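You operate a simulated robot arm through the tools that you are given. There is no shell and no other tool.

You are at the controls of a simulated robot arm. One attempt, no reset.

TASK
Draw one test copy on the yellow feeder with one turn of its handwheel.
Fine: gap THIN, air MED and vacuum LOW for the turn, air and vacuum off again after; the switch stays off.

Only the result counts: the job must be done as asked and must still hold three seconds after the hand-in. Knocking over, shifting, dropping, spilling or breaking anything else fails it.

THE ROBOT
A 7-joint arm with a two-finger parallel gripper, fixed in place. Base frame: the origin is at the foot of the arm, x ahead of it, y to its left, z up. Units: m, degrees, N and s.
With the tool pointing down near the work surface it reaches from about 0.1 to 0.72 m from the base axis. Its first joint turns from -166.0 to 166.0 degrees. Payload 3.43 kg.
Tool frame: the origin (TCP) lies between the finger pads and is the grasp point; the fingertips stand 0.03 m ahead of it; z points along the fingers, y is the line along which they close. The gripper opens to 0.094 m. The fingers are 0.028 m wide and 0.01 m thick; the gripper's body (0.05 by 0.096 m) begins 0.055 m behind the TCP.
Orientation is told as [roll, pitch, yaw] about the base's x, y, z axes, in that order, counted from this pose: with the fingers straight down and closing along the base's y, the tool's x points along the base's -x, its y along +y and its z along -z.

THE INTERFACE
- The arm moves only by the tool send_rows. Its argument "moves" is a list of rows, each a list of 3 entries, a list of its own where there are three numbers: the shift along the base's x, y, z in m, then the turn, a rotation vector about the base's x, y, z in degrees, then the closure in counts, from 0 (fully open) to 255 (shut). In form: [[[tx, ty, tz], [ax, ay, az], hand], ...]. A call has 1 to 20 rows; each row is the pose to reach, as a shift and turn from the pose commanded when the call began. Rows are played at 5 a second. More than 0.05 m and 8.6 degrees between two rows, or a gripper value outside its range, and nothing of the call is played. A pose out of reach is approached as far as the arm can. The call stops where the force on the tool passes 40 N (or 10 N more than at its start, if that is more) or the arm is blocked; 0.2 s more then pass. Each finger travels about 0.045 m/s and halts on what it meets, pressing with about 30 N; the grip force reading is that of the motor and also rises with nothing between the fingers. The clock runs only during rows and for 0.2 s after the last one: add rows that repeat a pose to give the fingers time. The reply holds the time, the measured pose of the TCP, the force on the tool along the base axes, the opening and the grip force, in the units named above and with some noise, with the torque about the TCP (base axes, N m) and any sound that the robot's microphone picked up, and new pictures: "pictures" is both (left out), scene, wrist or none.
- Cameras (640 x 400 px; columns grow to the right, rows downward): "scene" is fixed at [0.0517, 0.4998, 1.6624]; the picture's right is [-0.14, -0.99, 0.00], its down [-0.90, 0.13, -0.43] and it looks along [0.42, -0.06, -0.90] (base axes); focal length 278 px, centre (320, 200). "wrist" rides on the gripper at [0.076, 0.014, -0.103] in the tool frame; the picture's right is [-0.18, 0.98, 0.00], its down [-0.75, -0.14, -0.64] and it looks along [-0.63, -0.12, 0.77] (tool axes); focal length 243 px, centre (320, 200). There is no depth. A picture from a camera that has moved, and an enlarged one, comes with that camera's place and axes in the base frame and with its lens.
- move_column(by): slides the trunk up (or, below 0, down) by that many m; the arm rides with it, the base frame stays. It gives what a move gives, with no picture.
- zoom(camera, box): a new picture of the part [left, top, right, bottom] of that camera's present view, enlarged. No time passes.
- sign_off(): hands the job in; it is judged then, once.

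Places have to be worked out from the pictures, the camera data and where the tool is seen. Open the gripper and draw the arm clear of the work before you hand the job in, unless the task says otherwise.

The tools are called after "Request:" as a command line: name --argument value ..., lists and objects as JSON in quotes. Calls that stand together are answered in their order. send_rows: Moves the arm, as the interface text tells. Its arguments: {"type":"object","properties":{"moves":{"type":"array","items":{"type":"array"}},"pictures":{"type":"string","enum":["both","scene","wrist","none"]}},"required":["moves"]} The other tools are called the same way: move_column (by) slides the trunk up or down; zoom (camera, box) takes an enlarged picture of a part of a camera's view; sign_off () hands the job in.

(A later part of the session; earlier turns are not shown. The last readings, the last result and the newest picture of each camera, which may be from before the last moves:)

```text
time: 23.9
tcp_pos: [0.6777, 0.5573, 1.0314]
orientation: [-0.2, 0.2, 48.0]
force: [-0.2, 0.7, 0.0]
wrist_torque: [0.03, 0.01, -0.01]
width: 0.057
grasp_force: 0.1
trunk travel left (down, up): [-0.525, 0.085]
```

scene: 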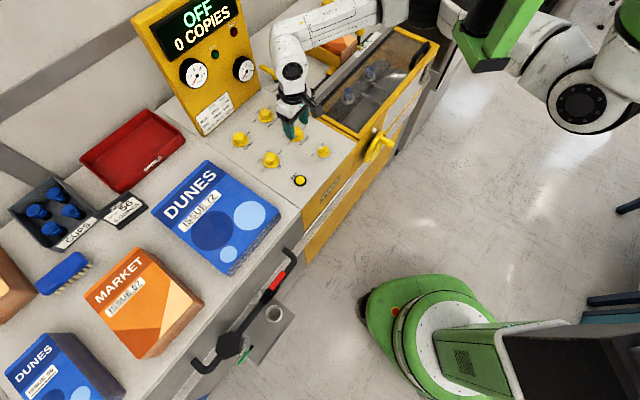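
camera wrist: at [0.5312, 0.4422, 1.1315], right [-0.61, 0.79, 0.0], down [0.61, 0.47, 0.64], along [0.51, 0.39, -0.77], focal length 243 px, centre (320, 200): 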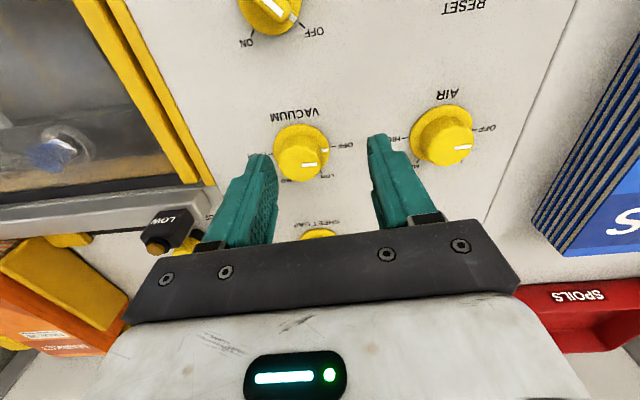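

Tracks well. I take the last few centimetres in 1 cm steps.

Request:
send_rows --moves '[[[0.01, 0.007, 0], [0, 0, 0], 100], [[0.02, 0.013, 0], [0, 0, 0], 100], [[0.03, 0.019, 0], [0, 0, 0], 100], [[0.03, 0.019, 0], [0, 0, 0], 100]]' --pictures "both"

```text
time: 24.9
tcp_pos: [0.7071, 0.5756, 1.032]
orientation: [-0.1, 0.1, 48.0]
force: [-0.5, 0.0, -0.3]
wrist_torque: [-0.01, -0.01, 0.02]
width: 0.0572
grasp_force: 0.1
trunk travel left (down, up): [-0.525, 0.085]
camera wrist: at [0.6448, 0.5284, 1.1324], right [-0.61, 0.79, 0.0], down [0.61, 0.47, 0.64], along [0.51, 0.39, -0.77], focal length 243 px, centre (320, 200)
```

scene: 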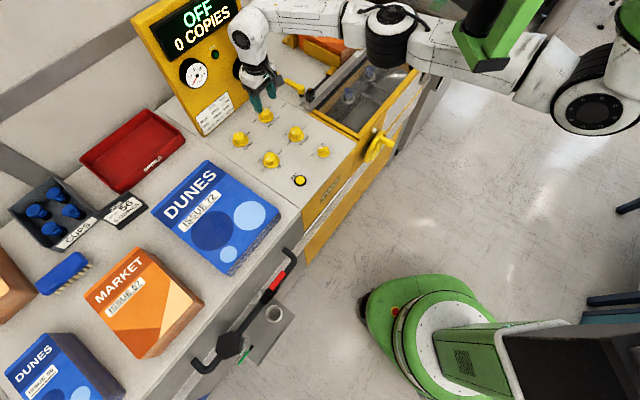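
wrist: 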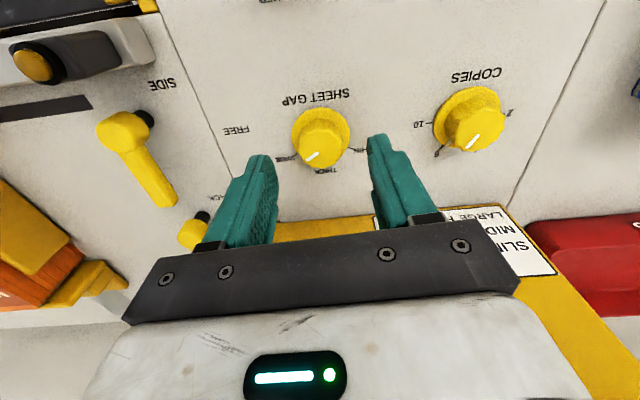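

Reached (0.707, 0.576) with no deviation. I zoom in to centre on the gap knob exactly.

Request:
zoom --camera "wrist" --box '[240, 80, 400, 180]'

Request:
zoom --camera "scene" --box '[225, 40, 305, 130]'

```text
4.00 times, centred on (320, 130) of wrist
camera zoom: at [0.6448, 0.5284, 1.1324], right [-0.61, 0.79, 0.0], down [0.61, 0.47, 0.64], along [0.51, 0.39, -0.77], focal length 970 px, centre (320, 480)
```

zoom: 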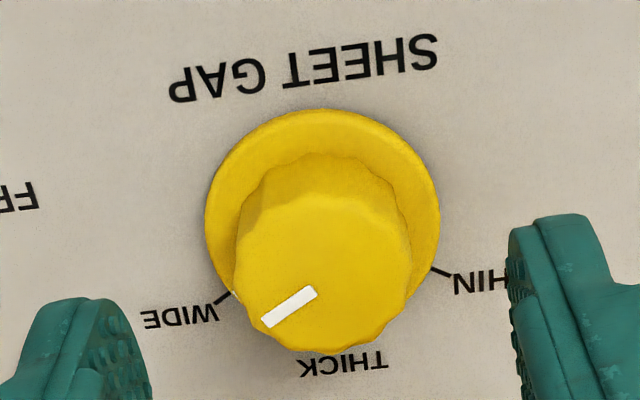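

```text
4.44 times, centred on (265, 85) of scene
camera zoom: at [0.0517, 0.4998, 1.6624], right [-0.14, -0.99, 0.0], down [-0.9, 0.13, -0.43], along [0.42, -0.06, -0.9], focal length 1236 px, centre (564, 711)
```

zoom: 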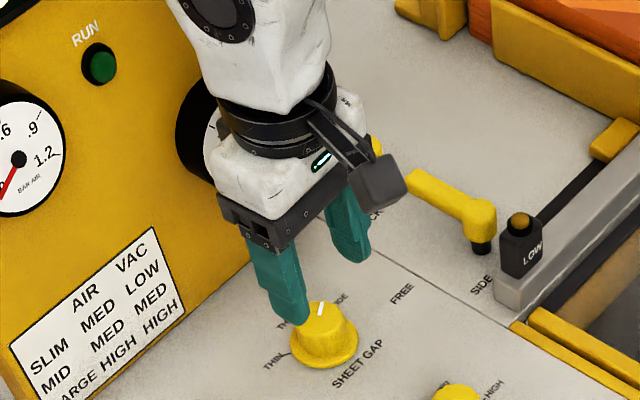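

The gap knob centre works out to (0.715, 0.583), with its top at z≈0.964, about 11 mm ahead of the tool. I centre over it and pre-rotate the tool 30° clockwise to prepare a 60° counter-clockwise turn.

Request:
send_rows --moves '[[[0.004, 0.004, 0], [0, 0, -7.5], 100], [[0.0079, 0.0078, 0], [0, 0, -15], 100], [[0.0079, 0.0078, 0], [0, 0, -22.5], 100], [[0.0079, 0.0078, 0], [0, 0, -30], 100], [[0.0079, 0.0078, 0], [0, 0, -30], 100]]' --pictures "both"

```text
time: 26.1
tcp_pos: [0.7138, 0.5814, 1.0315]
orientation: [-0.1, 0.1, 17.9]
force: [-0.6, -0.8, 0.1]
wrist_torque: [0.02, -0.05, 0.01]
width: 0.0573
grasp_force: 0.1
trunk travel left (down, up): [-0.525, 0.085]
camera wrist: at [0.6364, 0.5707, 1.1338], right [-0.13, 0.99, 0.0], down [0.76, 0.1, 0.64], along [0.64, 0.08, -0.77], focal length 243 px, centre (320, 200)
```

scene: 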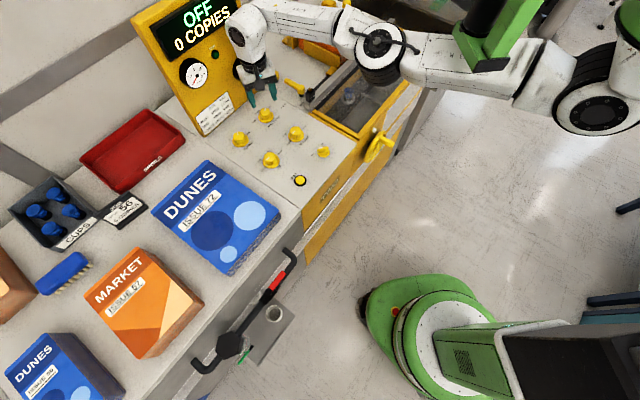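
wrist: 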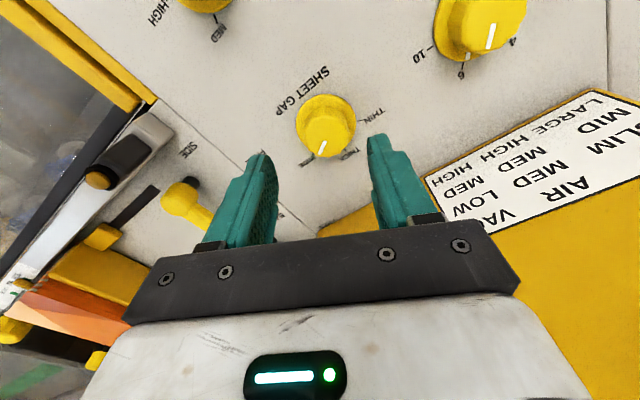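

I check the centring: with the knob exactly below the tool, its top should appear at about (320, 133) in this view.

Request:
zoom --camera "wrist" --box '[240, 80, 400, 180]'

```text
4.00 times, centred on (320, 130) of wrist
camera zoom: at [0.6364, 0.5707, 1.1338], right [-0.13, 0.99, 0.0], down [0.76, 0.1, 0.64], along [0.64, 0.08, -0.77], focal length 970 px, centre (320, 480)
```

zoom: 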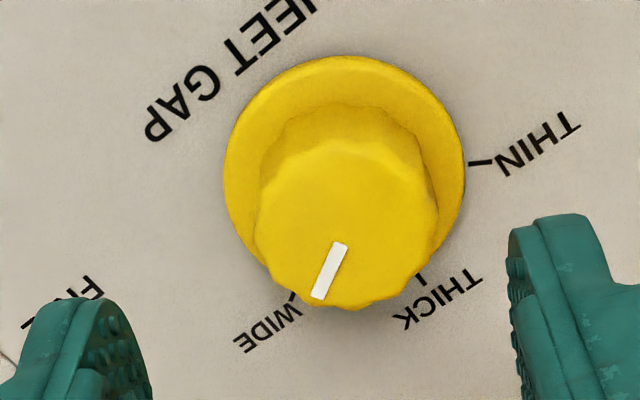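

The knob sits about 3 mm further to +y and 2 mm further ahead than the tool. I correct that and descend so the fingertips straddle the knob just above its flange.

Request:
send_rows --moves '[[[0.002, 0.003, -0.01], [0, 0, 0], 100], [[0.002, 0.0035, -0.025], [0, 0, 0], 100], [[0.002, 0.0035, -0.04], [0, 0, 0], 100], [[0.002, 0.0035, -0.053], [0, 0, 0], 100], [[0.002, 0.0035, -0.053], [0, 0, 0], 100]]' --pictures "both"

```text
time: 27.3
tcp_pos: [0.7098, 0.5783, 0.9927]
orientation: [-0.1, 0.0, 18.1]
force: [0.7, -0.1, -0.1]
wrist_torque: [0.03, -0.01, -0.04]
width: 0.057
grasp_force: 0.1
out of reach, approached as far as the arm can: row 1, 2, 3, 4, 5
trunk travel left (down, up): [-0.525, 0.085]
camera wrist: at [0.6328, 0.5664, 1.0951], right [-0.13, 0.99, 0.0], down [0.76, 0.1, 0.64], along [0.64, 0.08, -0.77], focal length 243 px, centre (320, 200)
```

scene: 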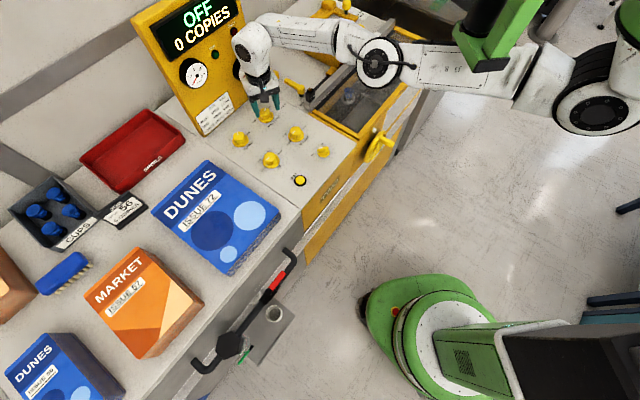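
wrist: 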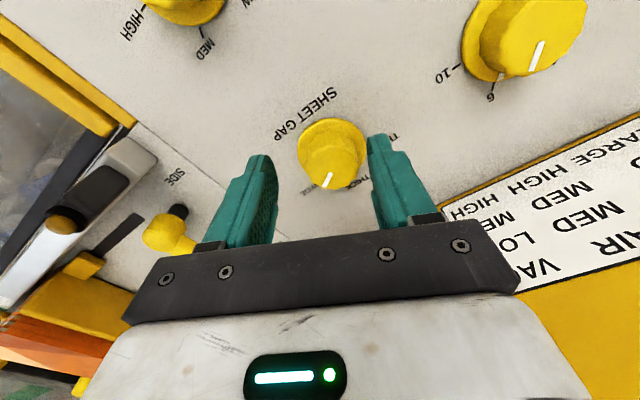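

With the trunk at this height the arm runs out of length before reaching knob depth. I rise again, then lower the trunk about 0.06 m, a compromise that still keeps the elbow under the head.

Request:
send_rows --moves '[[[-0.002, -0.003, 0.02], [0, 0, 0], 100], [[-0.004, -0.006, 0.04], [0, 0, 0], 100], [[-0.004, -0.006, 0.07], [0, 0, 0], 100], [[-0.006, -0.006, 0.09], [0, 0, 0], 100], [[-0.006, -0.006, 0.09], [0, 0, 0], 100]]' --pictures "none"

```text
time: 28.7
tcp_pos: [0.6989, 0.5585, 1.0459]
orientation: [-1.7, 2.9, 17.6]
force: [0.5, 0.3, 0.6]
wrist_torque: [-0.02, -0.03, -0.01]
width: 0.0572
grasp_force: 0.2
trunk travel left (down, up): [-0.525, 0.085]
stopped in row 5: the arm was blocked; the commanded pose is now the measured one
```

Blocked again on the way up, probably the elbow rising under the head. I look before moving.

Request:
zoom --camera "scene" --box '[220, 0, 560, 200]'

Request:
zoom --camera "scene" --box '[340, 0, 640, 150]'

```text
1.88 times, centred on (390, 100) of scene
camera zoom: at [0.0517, 0.4998, 1.6624], right [-0.14, -0.99, 0.0], down [-0.9, 0.13, -0.43], along [0.42, -0.06, -0.9], focal length 523 px, centre (188, 388)
```

zoom: 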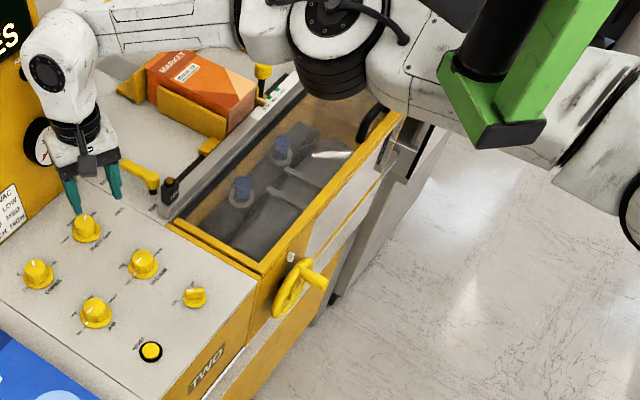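

```text
2.13 times, centred on (490, 75) of scene
camera zoom: at [0.0517, 0.4998, 1.6624], right [-0.14, -0.99, 0.0], down [-0.9, 0.13, -0.43], along [0.42, -0.06, -0.9], focal length 593 px, centre (-43, 467)
```

zoom: 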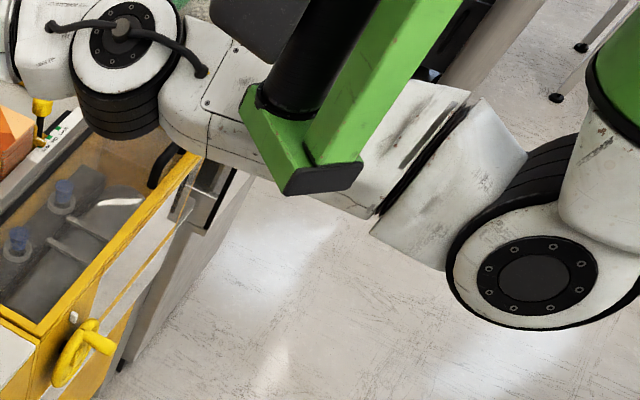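

The upper arm seems to have risen into the head bracket. I retract toward the robot along the path that was clear before and restore the level orientation.

Request:
send_rows --moves '[[[-0.015, -0.012, 0], [0.5, -0.5, 0], 100], [[-0.03, -0.024, 0], [1, -1, 0], 100], [[-0.05, -0.04, 0], [1.8, -1.6, 0], 100], [[-0.07, -0.055, 0], [2.5, -2.25, 0], 100], [[-0.09, -0.07, 0], [2.5, -2.25, 0], 100], [[-0.09, -0.07, 0], [2.5, -2.25, 0], 100]]' --pictures "both"

```text
time: 30.1
tcp_pos: [0.6094, 0.4871, 1.0463]
orientation: [0.0, -0.1, 17.5]
force: [0.3, 0.4, -0.8]
wrist_torque: [0.02, -0.02, 0.04]
width: 0.0571
grasp_force: 0.0
trunk travel left (down, up): [-0.525, 0.085]
camera wrist: at [0.5313, 0.4755, 1.1487], right [-0.12, 0.99, 0.0], down [0.76, 0.09, 0.64], along [0.64, 0.08, -0.77], focal length 243 px, centre (320, 200)
```

scene: 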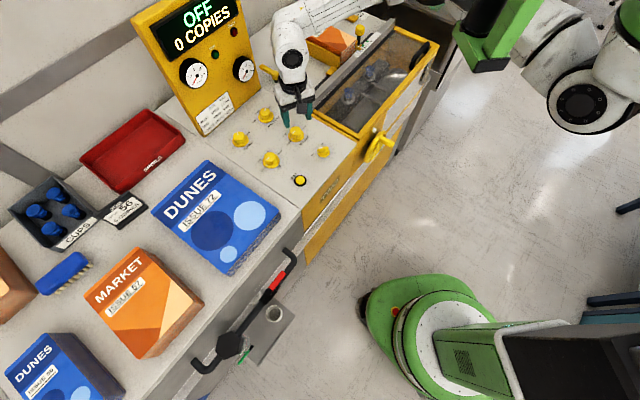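
wrist: 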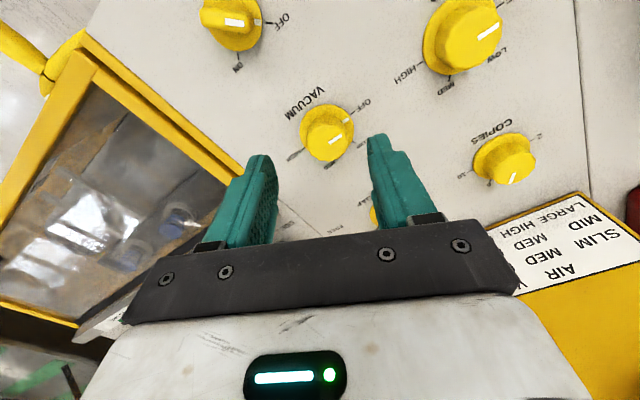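

Clear again. The gap knob is at the edge of reach with a vertical tool, so I'll lean the fingers about 20° outward (away from the robot), which brings the wrist closer in. The pads stay parallel to the knob's sides that way. First I yaw to 56°, the direction from the shoulder to the knob.

Request:
send_rows --moves '[[[-0.01, -0.01, 0], [0, 0, 8], 100], [[-0.02, -0.02, 0], [0, 0, 16], 100], [[-0.03, -0.03, 0], [0, 0, 24], 100], [[-0.03, -0.03, 0], [0, 0, 32], 100], [[-0.03, -0.03, 0], [0, 0, 38.5], 100], [[-0.03, -0.03, 0], [0, 0, 38.5], 100]]' --pictures "none"

Request:
send_rows --moves '[[[0, 0, 0], [4.15, -2.8, 0], 100], [[0, 0, 0], [8.3, -5.6, 0], 100], [[0, 0, 0], [12.45, -8.4, 0], 100], [[0, 0, 0], [16.6, -11.2, 0], 100], [[0, 0, 0], [16.6, -11.2, 0], 100]]' --pictures "both"

```text
time: 31.5
tcp_pos: [0.5786, 0.4586, 1.0492]
orientation: [0.0, 0.0, 56.3]
force: [-0.4, -0.7, 0.9]
wrist_torque: [-0.01, -0.02, 0.01]
width: 0.0571
grasp_force: 0.1
trunk travel left (down, up): [-0.525, 0.085]
```

```text
time: 32.7
tcp_pos: [0.5781, 0.4567, 1.0473]
orientation: [0.0, -20.0, 56.1]
force: [-0.5, 0.5, -0.4]
wrist_torque: [0.01, 0.01, -0.01]
width: 0.0572
grasp_force: 0.0
trunk travel left (down, up): [-0.525, 0.085]
camera wrist: at [0.5071, 0.3758, 1.1161], right [-0.72, 0.69, 0.06], down [0.39, 0.33, 0.86], along [0.58, 0.64, -0.5], focal length 243 px, centre (320, 200)
```

scene: 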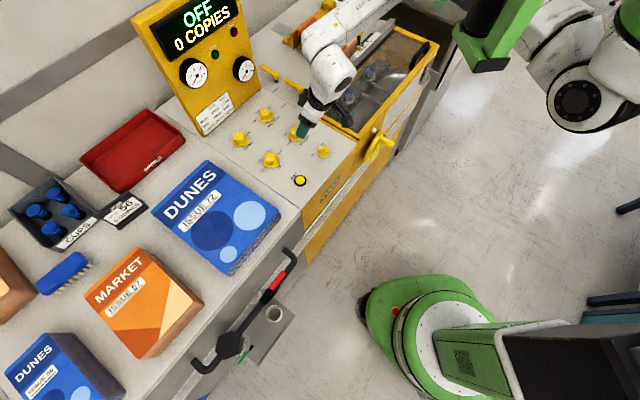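
wrist: 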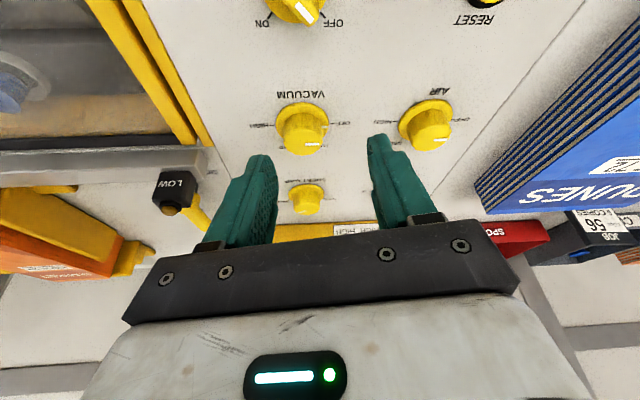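

Tilted 20° cleanly. Now I move toward the gap knob at this height in small steps.

Request:
send_rows --moves '[[[0.02, 0.0185, -0.003], [0, 0, 0], 100], [[0.04, 0.037, -0.006], [0, 0, 0], 100], [[0.06, 0.0555, -0.009], [0, 0, 0], 100], [[0.08, 0.074, -0.012], [0, 0, 0], 100], [[0.1, 0.093, -0.015], [0, 0, 0], 100], [[0.1, 0.093, -0.015], [0, 0, 0], 100]]' --pictures "none"

```text
time: 34.1
tcp_pos: [0.6809, 0.5506, 1.03]
orientation: [0.0, -19.9, 56.2]
force: [0.5, -0.2, 0.3]
wrist_torque: [0.01, -0.03, -0.02]
width: 0.0574
grasp_force: 0.0
trunk travel left (down, up): [-0.525, 0.085]
```

Request:
send_rows --moves '[[[0.008, 0.008, 0], [0, 0, 0], 100], [[0.017, 0.016, 0], [0, 0, 0], 100], [[0.025, 0.024, 0], [0, 0, 0], 100], [[0.025, 0.024, 0], [0, 0, 0], 100]]' --pictures "both"

```text
time: 35.1
tcp_pos: [0.7033, 0.5738, 1.0319]
orientation: [-0.1, -20.1, 56.1]
force: [0.1, 0.2, 0.3]
wrist_torque: [0.02, 0.0, 0.03]
width: 0.0573
grasp_force: 0.0
trunk travel left (down, up): [-0.525, 0.085]
camera wrist: at [0.6325, 0.4928, 1.1014], right [-0.72, 0.69, 0.06], down [0.39, 0.33, 0.86], along [0.58, 0.64, -0.5], focal length 243 px, centre (320, 200)
```

scene: 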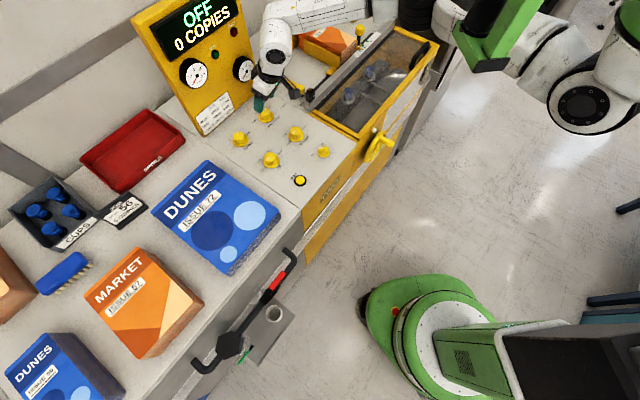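
wrist: 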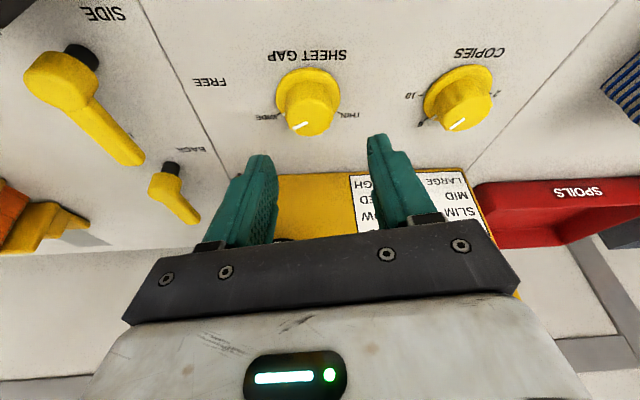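

Plenty of reach now, with no deviation. I zoom to measure the knob's centre relative to the tilted tool.

Request:
zoom --camera "wrist" --box '[240, 50, 400, 150]'

```text
4.00 times, centred on (320, 100) of wrist
camera zoom: at [0.6325, 0.4928, 1.1014], right [-0.72, 0.69, 0.06], down [0.39, 0.33, 0.86], along [0.58, 0.64, -0.5], focal length 970 px, centre (320, 600)
```

zoom: 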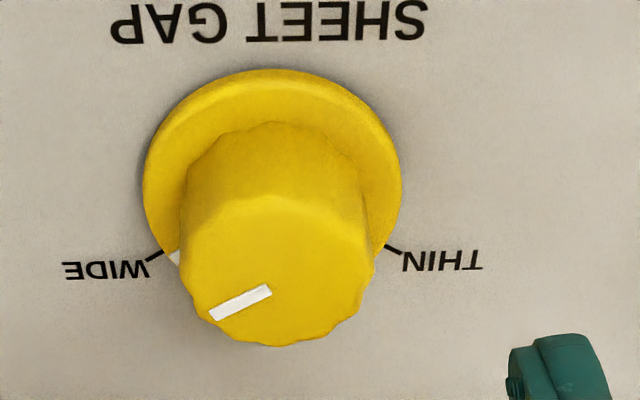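

Relative to the tilted tool, the knob axis lies about (+0.011, +0.005). I shift there while pre-rotating 30° clockwise about the vertical, then check centring again before descending.

Request:
send_rows --moves '[[[0.004, 0.002, 0], [0, 0, -7.5], 100], [[0.008, 0.004, 0], [0, 0, -15], 100], [[0.0109, 0.0055, 0], [0, 0, -22.5], 100], [[0.0109, 0.0055, -0.01], [0, 0, -30], 100], [[0.0109, 0.0055, -0.015], [0, 0, -30], 100], [[0.0109, 0.0055, -0.015], [0, 0, -30], 100]]' --pictures "both"

Request:
zoom --camera "wrist" --box '[240, 80, 400, 180]'

```text
time: 36.5
tcp_pos: [0.7128, 0.58, 1.017]
orientation: [0.0, -20.1, 26.1]
force: [-0.6, 0.2, -0.1]
wrist_torque: [-0.01, 0.01, -0.01]
width: 0.0572
grasp_force: 0.0
trunk travel left (down, up): [-0.525, 0.085]
camera wrist: at [0.6114, 0.5458, 1.0864], right [-0.28, 0.96, 0.06], down [0.5, 0.09, 0.86], along [0.82, 0.27, -0.5], focal length 243 px, centre (320, 200)
```

scene: 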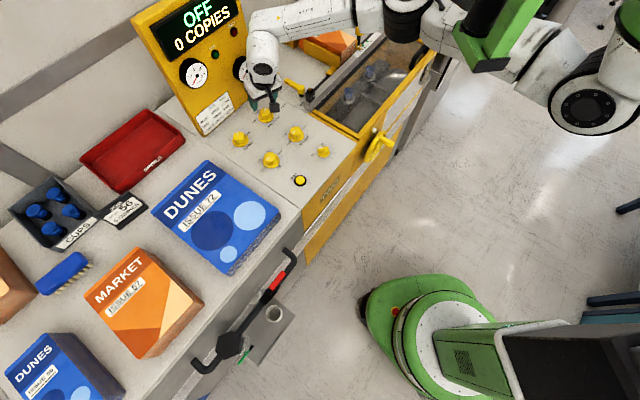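
wrist: 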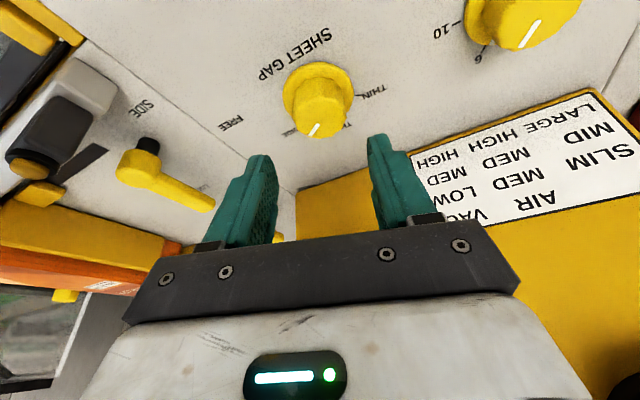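

```text
4.00 times, centred on (320, 130) of wrist
camera zoom: at [0.6114, 0.5458, 1.0864], right [-0.28, 0.96, 0.06], down [0.5, 0.09, 0.86], along [0.82, 0.27, -0.5], focal length 970 px, centre (320, 480)
```

zoom: 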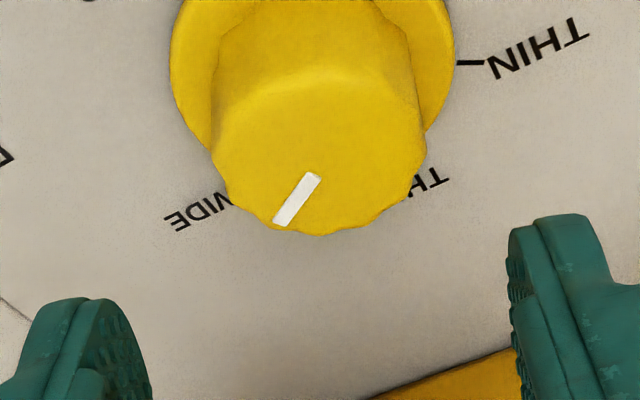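

Centred to within about 2 mm, with the pointer still at WIDE. I correct that and descend so the pads straddle the knob, leaving the fingers open for now.

Request:
send_rows --moves '[[[-0.0015, 0.0013, -0.012], [0, 0, 0], 100], [[-0.0015, 0.0013, -0.024], [0, 0, 0], 100], [[-0.0015, 0.0013, -0.035], [0, 0, 0], 100], [[-0.0015, 0.0013, -0.035], [0, 0, 0], 100]]' --pictures "both"

Request:
zoom --camera "scene" --box '[230, 70, 310, 130]'

Request:
zoom --camera "wrist" --box '[240, 90, 400, 190]'

```text
time: 37.5
tcp_pos: [0.7135, 0.5814, 0.9819]
orientation: [0.0, -20.1, 26.1]
force: [-0.7, -0.5, 0.3]
wrist_torque: [0.02, -0.03, 0.0]
width: 0.0572
grasp_force: 0.1
trunk travel left (down, up): [-0.525, 0.085]
camera wrist: at [0.6107, 0.5467, 1.0515], right [-0.28, 0.96, 0.06], down [0.5, 0.09, 0.86], along [0.82, 0.27, -0.5], focal length 243 px, centre (320, 200)
```

scene: 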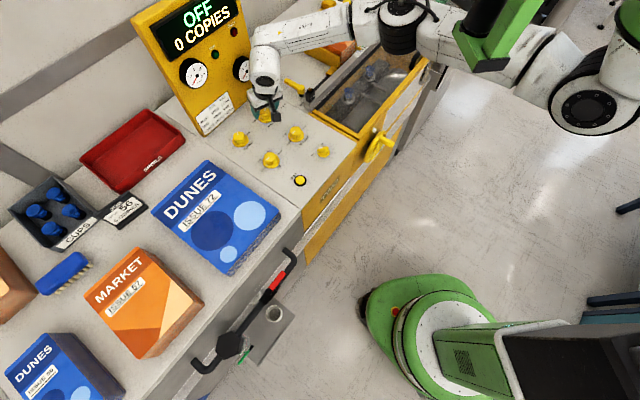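
wrist: 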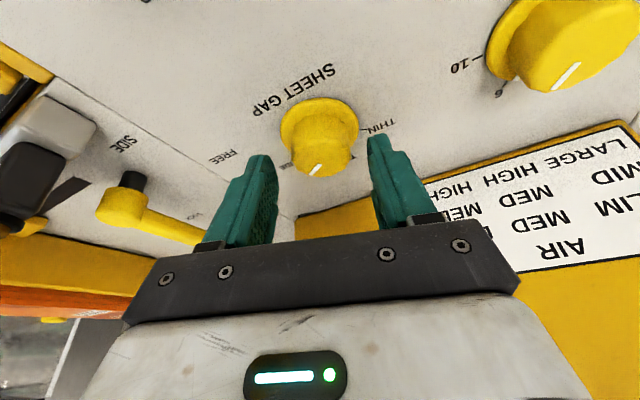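

```text
6.67 times, centred on (270, 100) of scene
camera zoom: at [0.0517, 0.4998, 1.6624], right [-0.14, -0.99, 0.0], down [-0.9, 0.13, -0.43], along [0.42, -0.06, -0.9], focal length 1854 px, centre (653, 867)
```

zoom: 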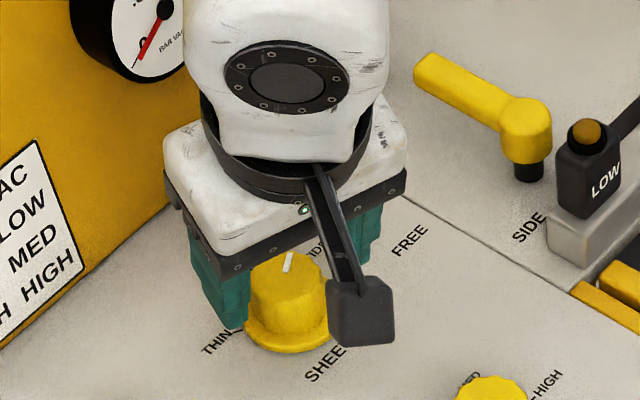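

```text
4.00 times, centred on (320, 140) of wrist
camera zoom: at [0.6107, 0.5467, 1.0515], right [-0.28, 0.96, 0.06], down [0.5, 0.09, 0.86], along [0.82, 0.27, -0.5], focal length 970 px, centre (320, 440)
```

zoom: 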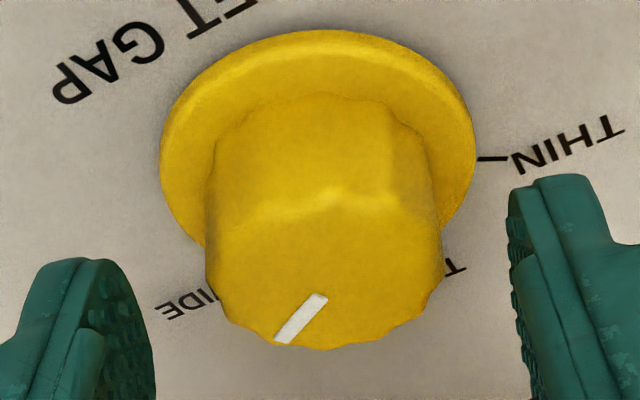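

Height is right (TCP z≈0.981), but the tips sit about a centimetre too far ahead of the knob axis for a good pad contact. I shift back about 11 mm along the tilt direction.

Request:
send_rows --moves '[[[-0.005, -0.0024, 0], [0, 0, 0], 100], [[-0.0096, -0.0047, -0.001], [0, 0, 0], 100], [[-0.0096, -0.0047, -0.001], [0, 0, 0], 100]]' --pictures "wrist"

Request:
zoom --camera "wrist" --box '[240, 100, 400, 200]'

Request:
zoom --camera "scene" --box '[240, 85, 300, 130]'

```text
time: 38.3
tcp_pos: [0.7037, 0.5755, 0.9821]
orientation: [0.0, -20.0, 26.1]
force: [0.3, 0.1, 0.2]
wrist_torque: [0.0, 0.03, -0.01]
width: 0.0571
grasp_force: 0.0
trunk travel left (down, up): [-0.525, 0.085]
camera wrist: at [0.6011, 0.5412, 1.0505], right [-0.28, 0.96, 0.06], down [0.5, 0.09, 0.86], along [0.82, 0.27, -0.5], focal length 243 px, centre (320, 200)
```

wrist: 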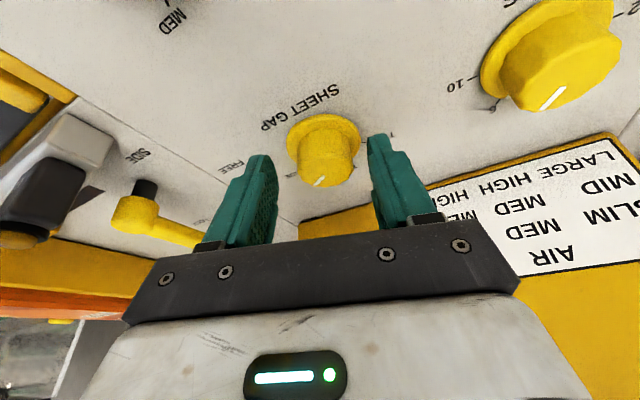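

```text
4.00 times, centred on (320, 150) of wrist
camera zoom: at [0.6011, 0.5412, 1.0505], right [-0.28, 0.96, 0.06], down [0.5, 0.09, 0.86], along [0.82, 0.27, -0.5], focal length 970 px, centre (320, 400)
```

zoom: 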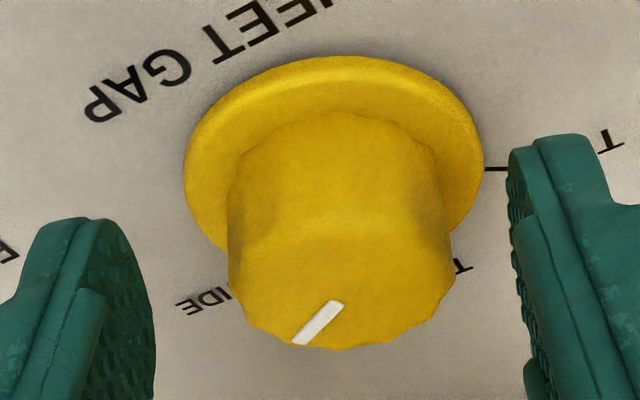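

```text
8.89 times, centred on (270, 108) of scene
camera zoom: at [0.0517, 0.4998, 1.6624], right [-0.14, -0.99, 0.0], down [-0.9, 0.13, -0.43], along [0.42, -0.06, -0.9], focal length 2472 px, centre (764, 1022)
```

zoom: 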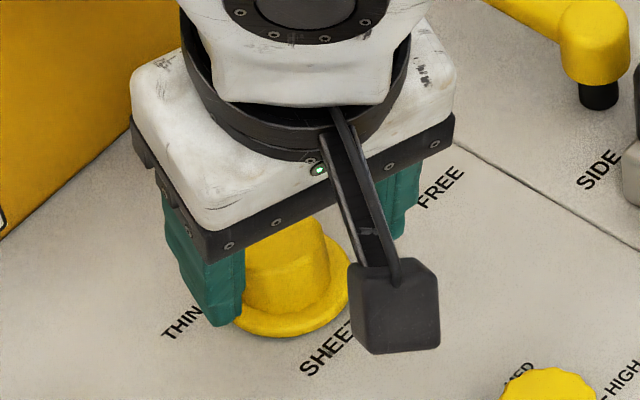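

The knob now sits squarely between the pads. I close the fingers on it.

Request:
send_rows --moves '[[[0, 0, 0], [0, 0, 0], 150], [[0, 0, 0], [0, 0, 0], 200], [[0, 0, 0], [0, 0, 0], 200], [[0, 0, 0], [0, 0, 0], 200]]' --pictures "wrist"

Request:
zoom --camera "wrist" --box '[240, 100, 400, 200]'

```text
time: 39.3
tcp_pos: [0.7028, 0.579, 0.9822]
orientation: [0.1, -20.0, 26.1]
force: [-3.9, 8.4, -2.0]
wrist_torque: [0.24, -0.15, 0.16]
width: 0.0355
grasp_force: 45.2
trunk travel left (down, up): [-0.525, 0.085]
camera wrist: at [0.6, 0.5424, 1.0506], right [-0.28, 0.96, 0.06], down [0.5, 0.09, 0.86], along [0.82, 0.27, -0.5], focal length 243 px, centre (320, 200)
```

wrist: 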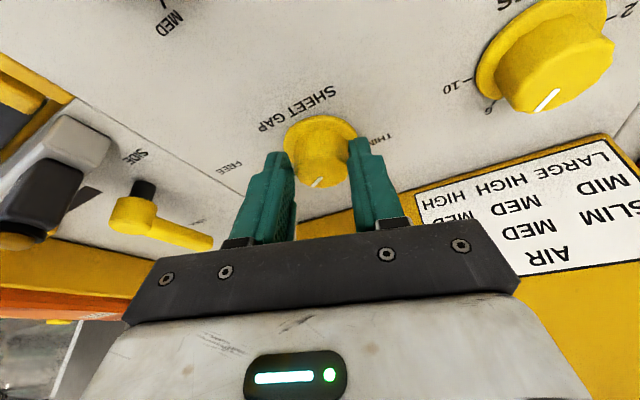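

```text
4.00 times, centred on (320, 150) of wrist
camera zoom: at [0.6, 0.5424, 1.0506], right [-0.28, 0.96, 0.06], down [0.5, 0.09, 0.86], along [0.82, 0.27, -0.5], focal length 970 px, centre (320, 400)
```

zoom: 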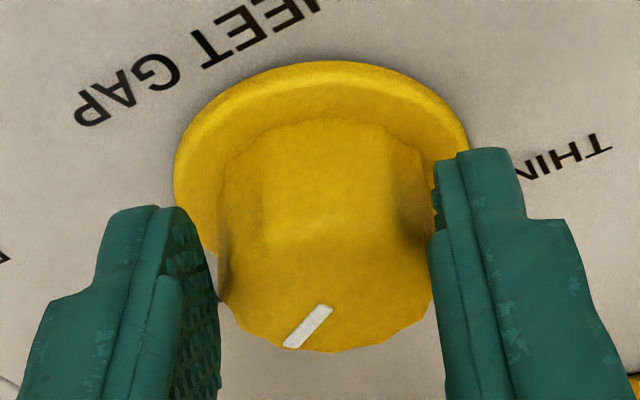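

Gripped at 35 mm width, with a small side load from about 3 mm of lateral misalignment. I relieve that and turn the gripper 60° counter-clockwise about the knob's axis.

Request:
send_rows --moves '[[[-0.0008, 0.003, 0], [0, 0, 0], 200], [[-0.0004, 0.0022, 0], [0, 0, 7.5], 200], [[0.0002, 0.0015, 0], [0, 0, 15], 200], [[0.0008, 0.0009, 0], [0, 0, 22.5], 200], [[0.0015, 0.0004, 0], [0, 0, 30], 200], [[0.0022, -0.0001, 0], [0, 0, 37.5], 200], [[0.003, -0.0004, 0], [0, 0, 45], 200], [[0.0039, -0.0006, 0], [0, 0, 52.5], 200], [[0.0048, -0.0008, 0], [0, 0, 60], 200], [[0.0048, -0.0008, 0], [0, 0, 60], 200]]' --pictures "both"

Request:
zoom --camera "wrist" --box '[240, 100, 400, 200]'

```text
time: 40.5
tcp_pos: [0.7116, 0.5718, 0.9811]
orientation: [-0.9, -19.4, 55.6]
force: [-1.1, -32.0, 16.9]
wrist_torque: [-1.34, 0.14, -0.33]
width: 0.0355
grasp_force: 44.7
trunk travel left (down, up): [-0.525, 0.085]
stopped in row 6: the force on the tool passed its limit at 41 N (the readings are from after the stop); the commanded pose is now the measured one
camera wrist: at [0.6367, 0.4929, 1.0513], right [-0.71, 0.7, 0.05], down [0.39, 0.34, 0.86], along [0.59, 0.63, -0.51], focal length 243 px, centre (320, 200)
```

scene: 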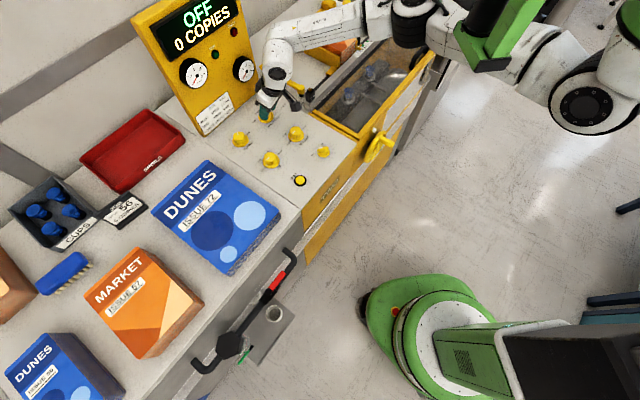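
wrist: 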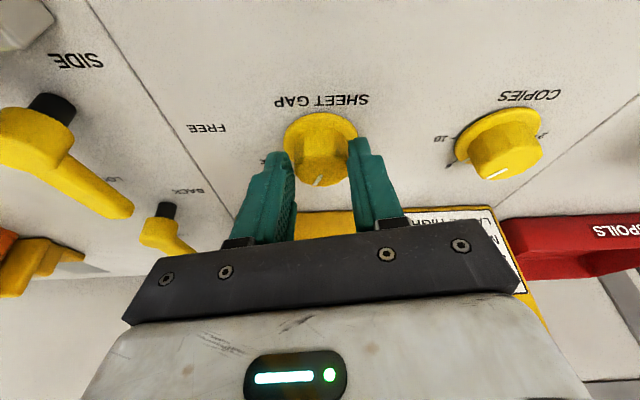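

```text
4.00 times, centred on (320, 150) of wrist
camera zoom: at [0.6367, 0.4929, 1.0513], right [-0.71, 0.7, 0.05], down [0.39, 0.34, 0.86], along [0.59, 0.63, -0.51], focal length 970 px, centre (320, 400)
```

zoom: 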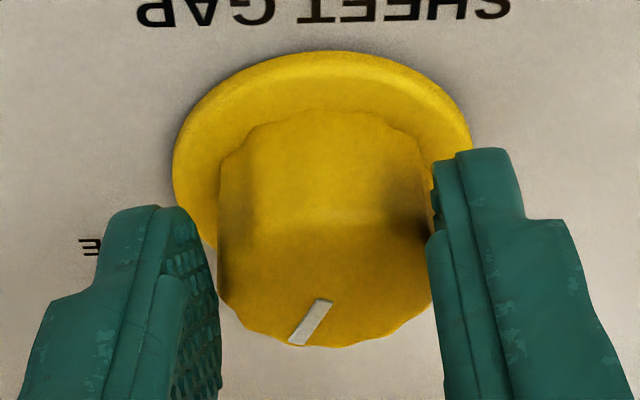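

The knob turned along with the gripper by about 30°, but my rotation centre was off along the finger direction and side force built up. I continue the remaining 30° around a corrected centre of about (0.716, 0.584).

Request:
send_rows --moves '[[[0.0, -0.001, 0], [0, 0, 0], 200], [[0.0015, -0.0015, 0], [0, 0, 7.5], 200], [[0.0031, -0.002, 0], [0, 0, 15], 200], [[0.0048, -0.0025, 0], [0, 0, 22.5], 200], [[0.0066, -0.0027, 0], [0, 0, 30], 200], [[0.0066, -0.0027, 0], [0, 0, 30], 200]]' --pictures "both"

Request:
zoom --camera "wrist" --box '[240, 100, 400, 200]'

```text
time: 41.9
tcp_pos: [0.715, 0.5709, 0.9809]
orientation: [-0.7, -19.5, 70.5]
force: [13.1, -29.2, 9.6]
wrist_torque: [-0.89, -0.84, -0.44]
width: 0.0349
grasp_force: 45.1
out of reach, approached as far as the arm can: row 4, 5, 6
trunk travel left (down, up): [-0.525, 0.085]
camera wrist: at [0.6641, 0.4742, 1.0508], right [-0.87, 0.49, 0.05], down [0.29, 0.42, 0.86], along [0.4, 0.76, -0.51], focal length 243 px, centre (320, 200)
```

scene: 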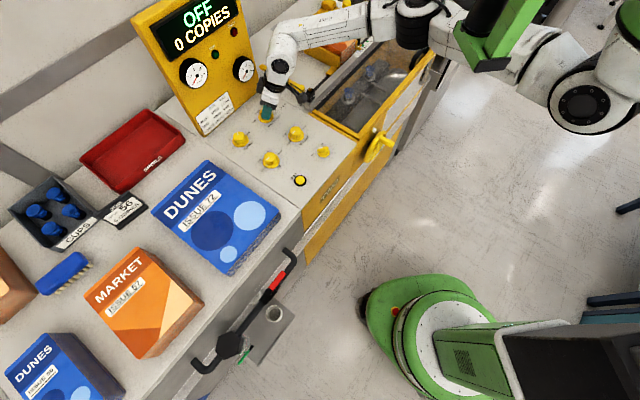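
wrist: 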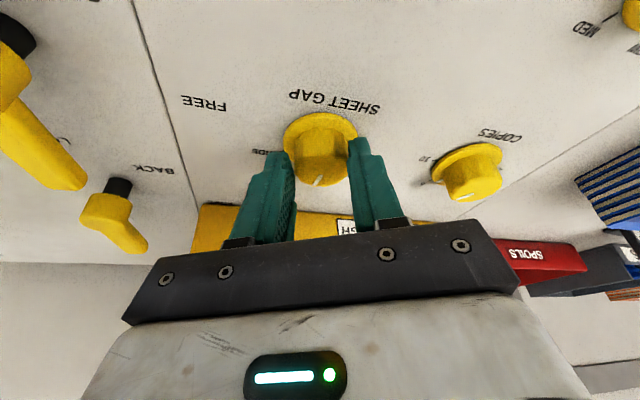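

```text
4.00 times, centred on (320, 150) of wrist
camera zoom: at [0.6641, 0.4742, 1.0508], right [-0.87, 0.49, 0.05], down [0.29, 0.42, 0.86], along [0.4, 0.76, -0.51], focal length 970 px, centre (320, 400)
```

zoom: 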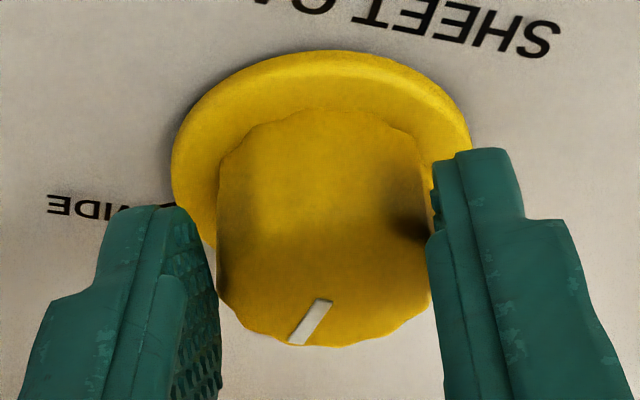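

The gripper reached yaw 70° (knob turned about 44°), and further yaw is out of reach. I release here and see where the knob stays.

Request:
send_rows --moves '[[[-0.003, -0.002, 0], [0, 0, 0], 150], [[-0.003, -0.002, 0], [0, 0, 0], 100], [[-0.003, -0.002, 0], [0, 0, 0], 100]]' --pictures "wrist"

Request:
zoom --camera "wrist" --box '[240, 100, 400, 200]'

```text
time: 42.7
tcp_pos: [0.7087, 0.57, 0.9793]
orientation: [-0.5, -19.6, 70.7]
force: [0.1, 0.2, 0.5]
wrist_torque: [0.01, 0.0, 0.01]
width: 0.057
grasp_force: 0.0
trunk travel left (down, up): [-0.525, 0.085]
camera wrist: at [0.658, 0.4743, 1.0495], right [-0.87, 0.49, 0.05], down [0.29, 0.42, 0.86], along [0.4, 0.76, -0.51], focal length 243 px, centre (320, 200)
```

wrist: 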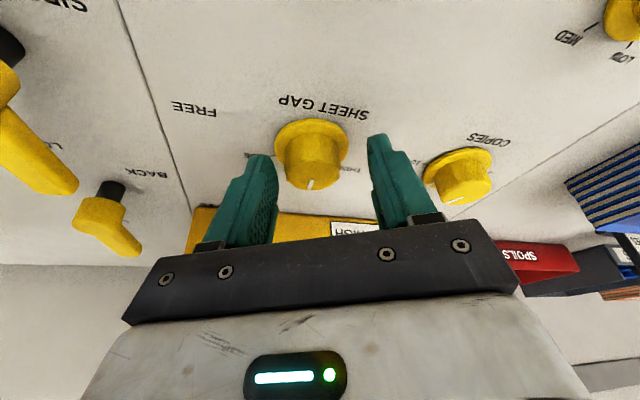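

```text
4.00 times, centred on (320, 150) of wrist
camera zoom: at [0.658, 0.4743, 1.0495], right [-0.87, 0.49, 0.05], down [0.29, 0.42, 0.86], along [0.4, 0.76, -0.51], focal length 970 px, centre (320, 400)
```

zoom: 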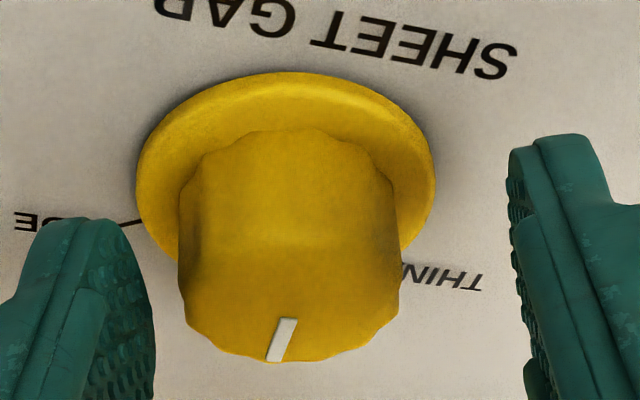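

On release the knob snapped to THICK, halfway, so the dials have detents. The 35.5 mm grip width also fixes the true scale: knob top at about z=0.957 and centre at about (0.718, 0.5845). I lift, swing the tool back to yaw ~5° and re-centre for the second 60°.

Request:
send_rows --moves '[[[0, 0, 0.015], [0, 0, 0], 100], [[0, 0, 0.03], [0, 0, 0], 100], [[0, 0.0015, 0.03], [0, 0, -8], 100], [[0, 0.003, 0.03], [0, 0, -16], 100], [[0, 0.0045, 0.03], [0, 0, -24], 100], [[0, 0.006, 0.03], [0, 0, -32], 100], [[0, 0.0075, 0.03], [0, 0, -40], 100], [[0, 0.009, 0.03], [0, 0, -48], 100], [[0, 0.0115, 0.03], [0, 0, -56], 100], [[0, 0.0135, 0.03], [0, 0, -64], 100], [[0, 0.0135, 0.03], [0, 0, -64], 100]]' --pictures "both"

Request:
zoom --camera "wrist" --box '[240, 80, 400, 180]'

```text
time: 45.1
tcp_pos: [0.7092, 0.5843, 1.0107]
orientation: [-0.6, -19.8, 6.5]
force: [-0.1, -0.1, -0.7]
wrist_torque: [-0.02, -0.01, 0.02]
width: 0.0572
grasp_force: 0.0
trunk travel left (down, up): [-0.525, 0.085]
camera wrist: at [0.5999, 0.5864, 1.0804], right [0.06, 1.0, 0.05], down [0.5, -0.08, 0.86], along [0.86, -0.03, -0.51], focal length 243 px, centre (320, 200)
```

scene: 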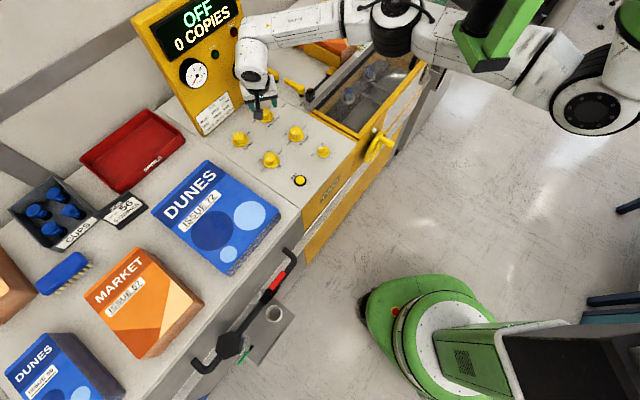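
wrist: 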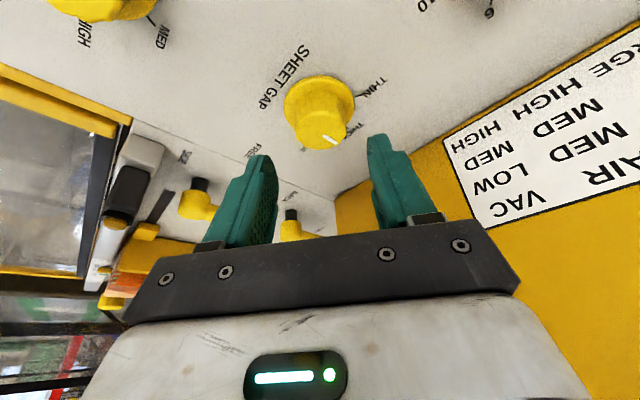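

```text
4.00 times, centred on (320, 130) of wrist
camera zoom: at [0.5999, 0.5864, 1.0804], right [0.06, 1.0, 0.05], down [0.5, -0.08, 0.86], along [0.86, -0.03, -0.51], focal length 970 px, centre (320, 480)
```

zoom: 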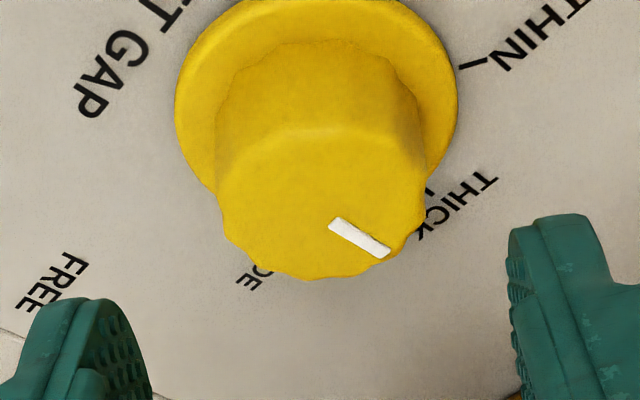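

Pointer confirmed at THICK. I descend a little deeper than before (TCP z≈0.975) and close on the knob.

Request:
send_rows --moves '[[[0, -0.001, -0.012], [0, 0, 0], 100], [[0, -0.001, -0.024], [0, 0, 0], 100], [[0, -0.001, -0.035], [0, 0, 0], 100], [[0, -0.001, -0.035], [0, 0, 0], 100], [[0, -0.001, -0.035], [0, 0, 0], 150], [[0, -0.001, -0.035], [0, 0, 0], 200], [[0, -0.001, -0.035], [0, 0, 0], 200], [[0, -0.001, -0.035], [0, 0, 0], 200]]' --pictures "wrist"

Request:
zoom --camera "wrist" --box '[240, 100, 400, 200]'

```text
time: 46.9
tcp_pos: [0.7078, 0.5851, 0.9755]
orientation: [-0.5, -19.7, 6.8]
force: [0.1, 13.5, -4.2]
wrist_torque: [0.82, -0.46, 0.17]
width: 0.0355
grasp_force: 45.0
trunk travel left (down, up): [-0.525, 0.085]
camera wrist: at [0.5994, 0.5869, 1.0448], right [0.06, 1.0, 0.05], down [0.5, -0.08, 0.86], along [0.86, -0.02, -0.51], focal length 243 px, centre (320, 200)
```

wrist: 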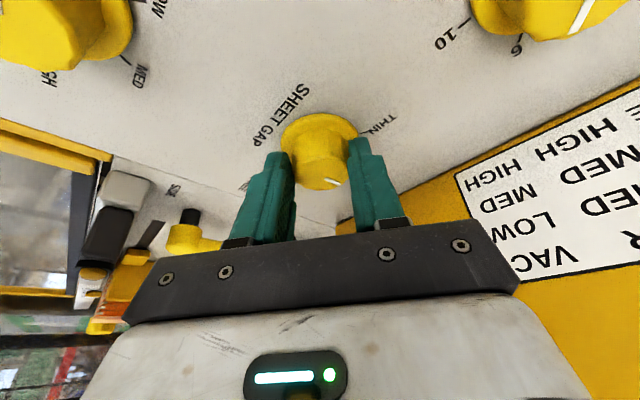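

```text
4.00 times, centred on (320, 150) of wrist
camera zoom: at [0.5994, 0.5869, 1.0448], right [0.06, 1.0, 0.05], down [0.5, -0.08, 0.86], along [0.86, -0.02, -0.51], focal length 970 px, centre (320, 400)
```

zoom: 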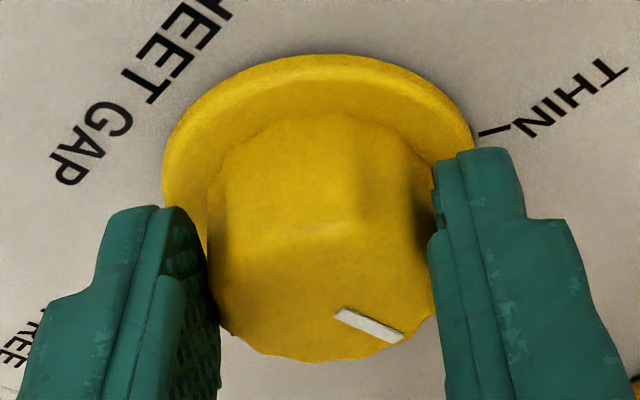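

Good grip (35.5 mm). I now turn about 58° counter-clockwise around the refined centre (0.7205, 0.587).

Request:
send_rows --moves '[[[0, 0.002, 0], [0, 0, 0], 200], [[0.0003, 0.0003, 0], [0, 0, 7.5], 200], [[0.0008, -0.0012, 0], [0, 0, 15], 200], [[0.0015, -0.0027, 0], [0, 0, 22.5], 200], [[0.0025, -0.0042, 0], [0, 0, 30], 200], [[0.0035, -0.0054, 0], [0, 0, 37.5], 200], [[0.0048, -0.0066, 0], [0, 0, 45], 200], [[0.0062, -0.0075, 0], [0, 0, 52.5], 200], [[0.0073, -0.0081, 0], [0, 0, 58], 200], [[0.0073, -0.0081, 0], [0, 0, 58], 200]]' --pictures "both"

Request:
zoom --camera "wrist" --box '[240, 100, 400, 200]'

```text
time: 49.1
tcp_pos: [0.7158, 0.5749, 0.9743]
orientation: [-0.6, -19.7, 64.9]
force: [-6.5, -3.2, 0.1]
wrist_torque: [0.32, 0.2, 0.08]
width: 0.0355
grasp_force: 45.1
trunk travel left (down, up): [-0.525, 0.085]
camera wrist: at [0.6553, 0.4841, 1.045], right [-0.81, 0.58, 0.05], down [0.33, 0.39, 0.86], along [0.48, 0.72, -0.51], focal length 243 px, centre (320, 200)
```

scene: 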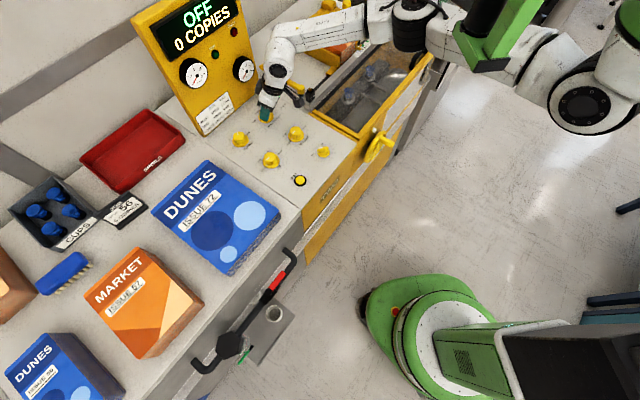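
wrist: 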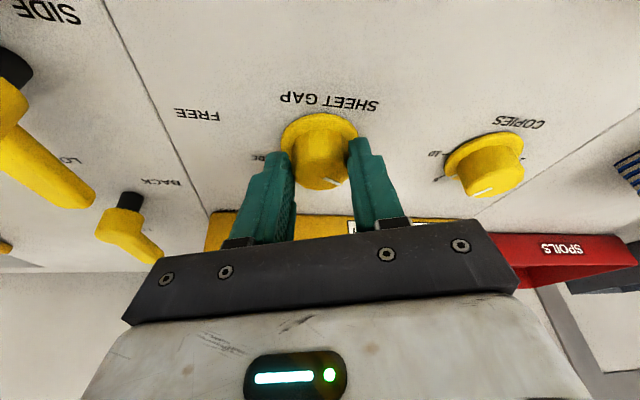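

```text
4.00 times, centred on (320, 150) of wrist
camera zoom: at [0.6553, 0.4841, 1.045], right [-0.81, 0.58, 0.05], down [0.33, 0.39, 0.86], along [0.48, 0.72, -0.51], focal length 970 px, centre (320, 400)
```

zoom: 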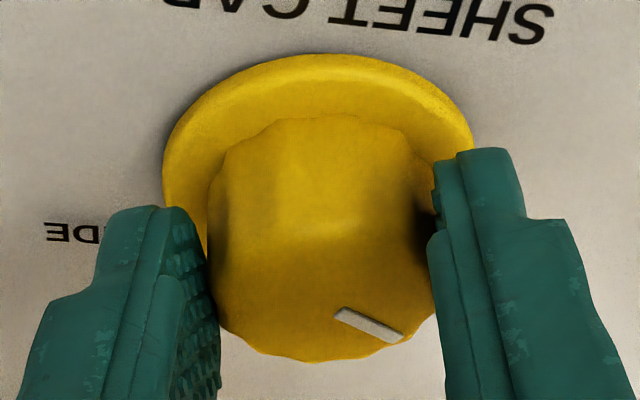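

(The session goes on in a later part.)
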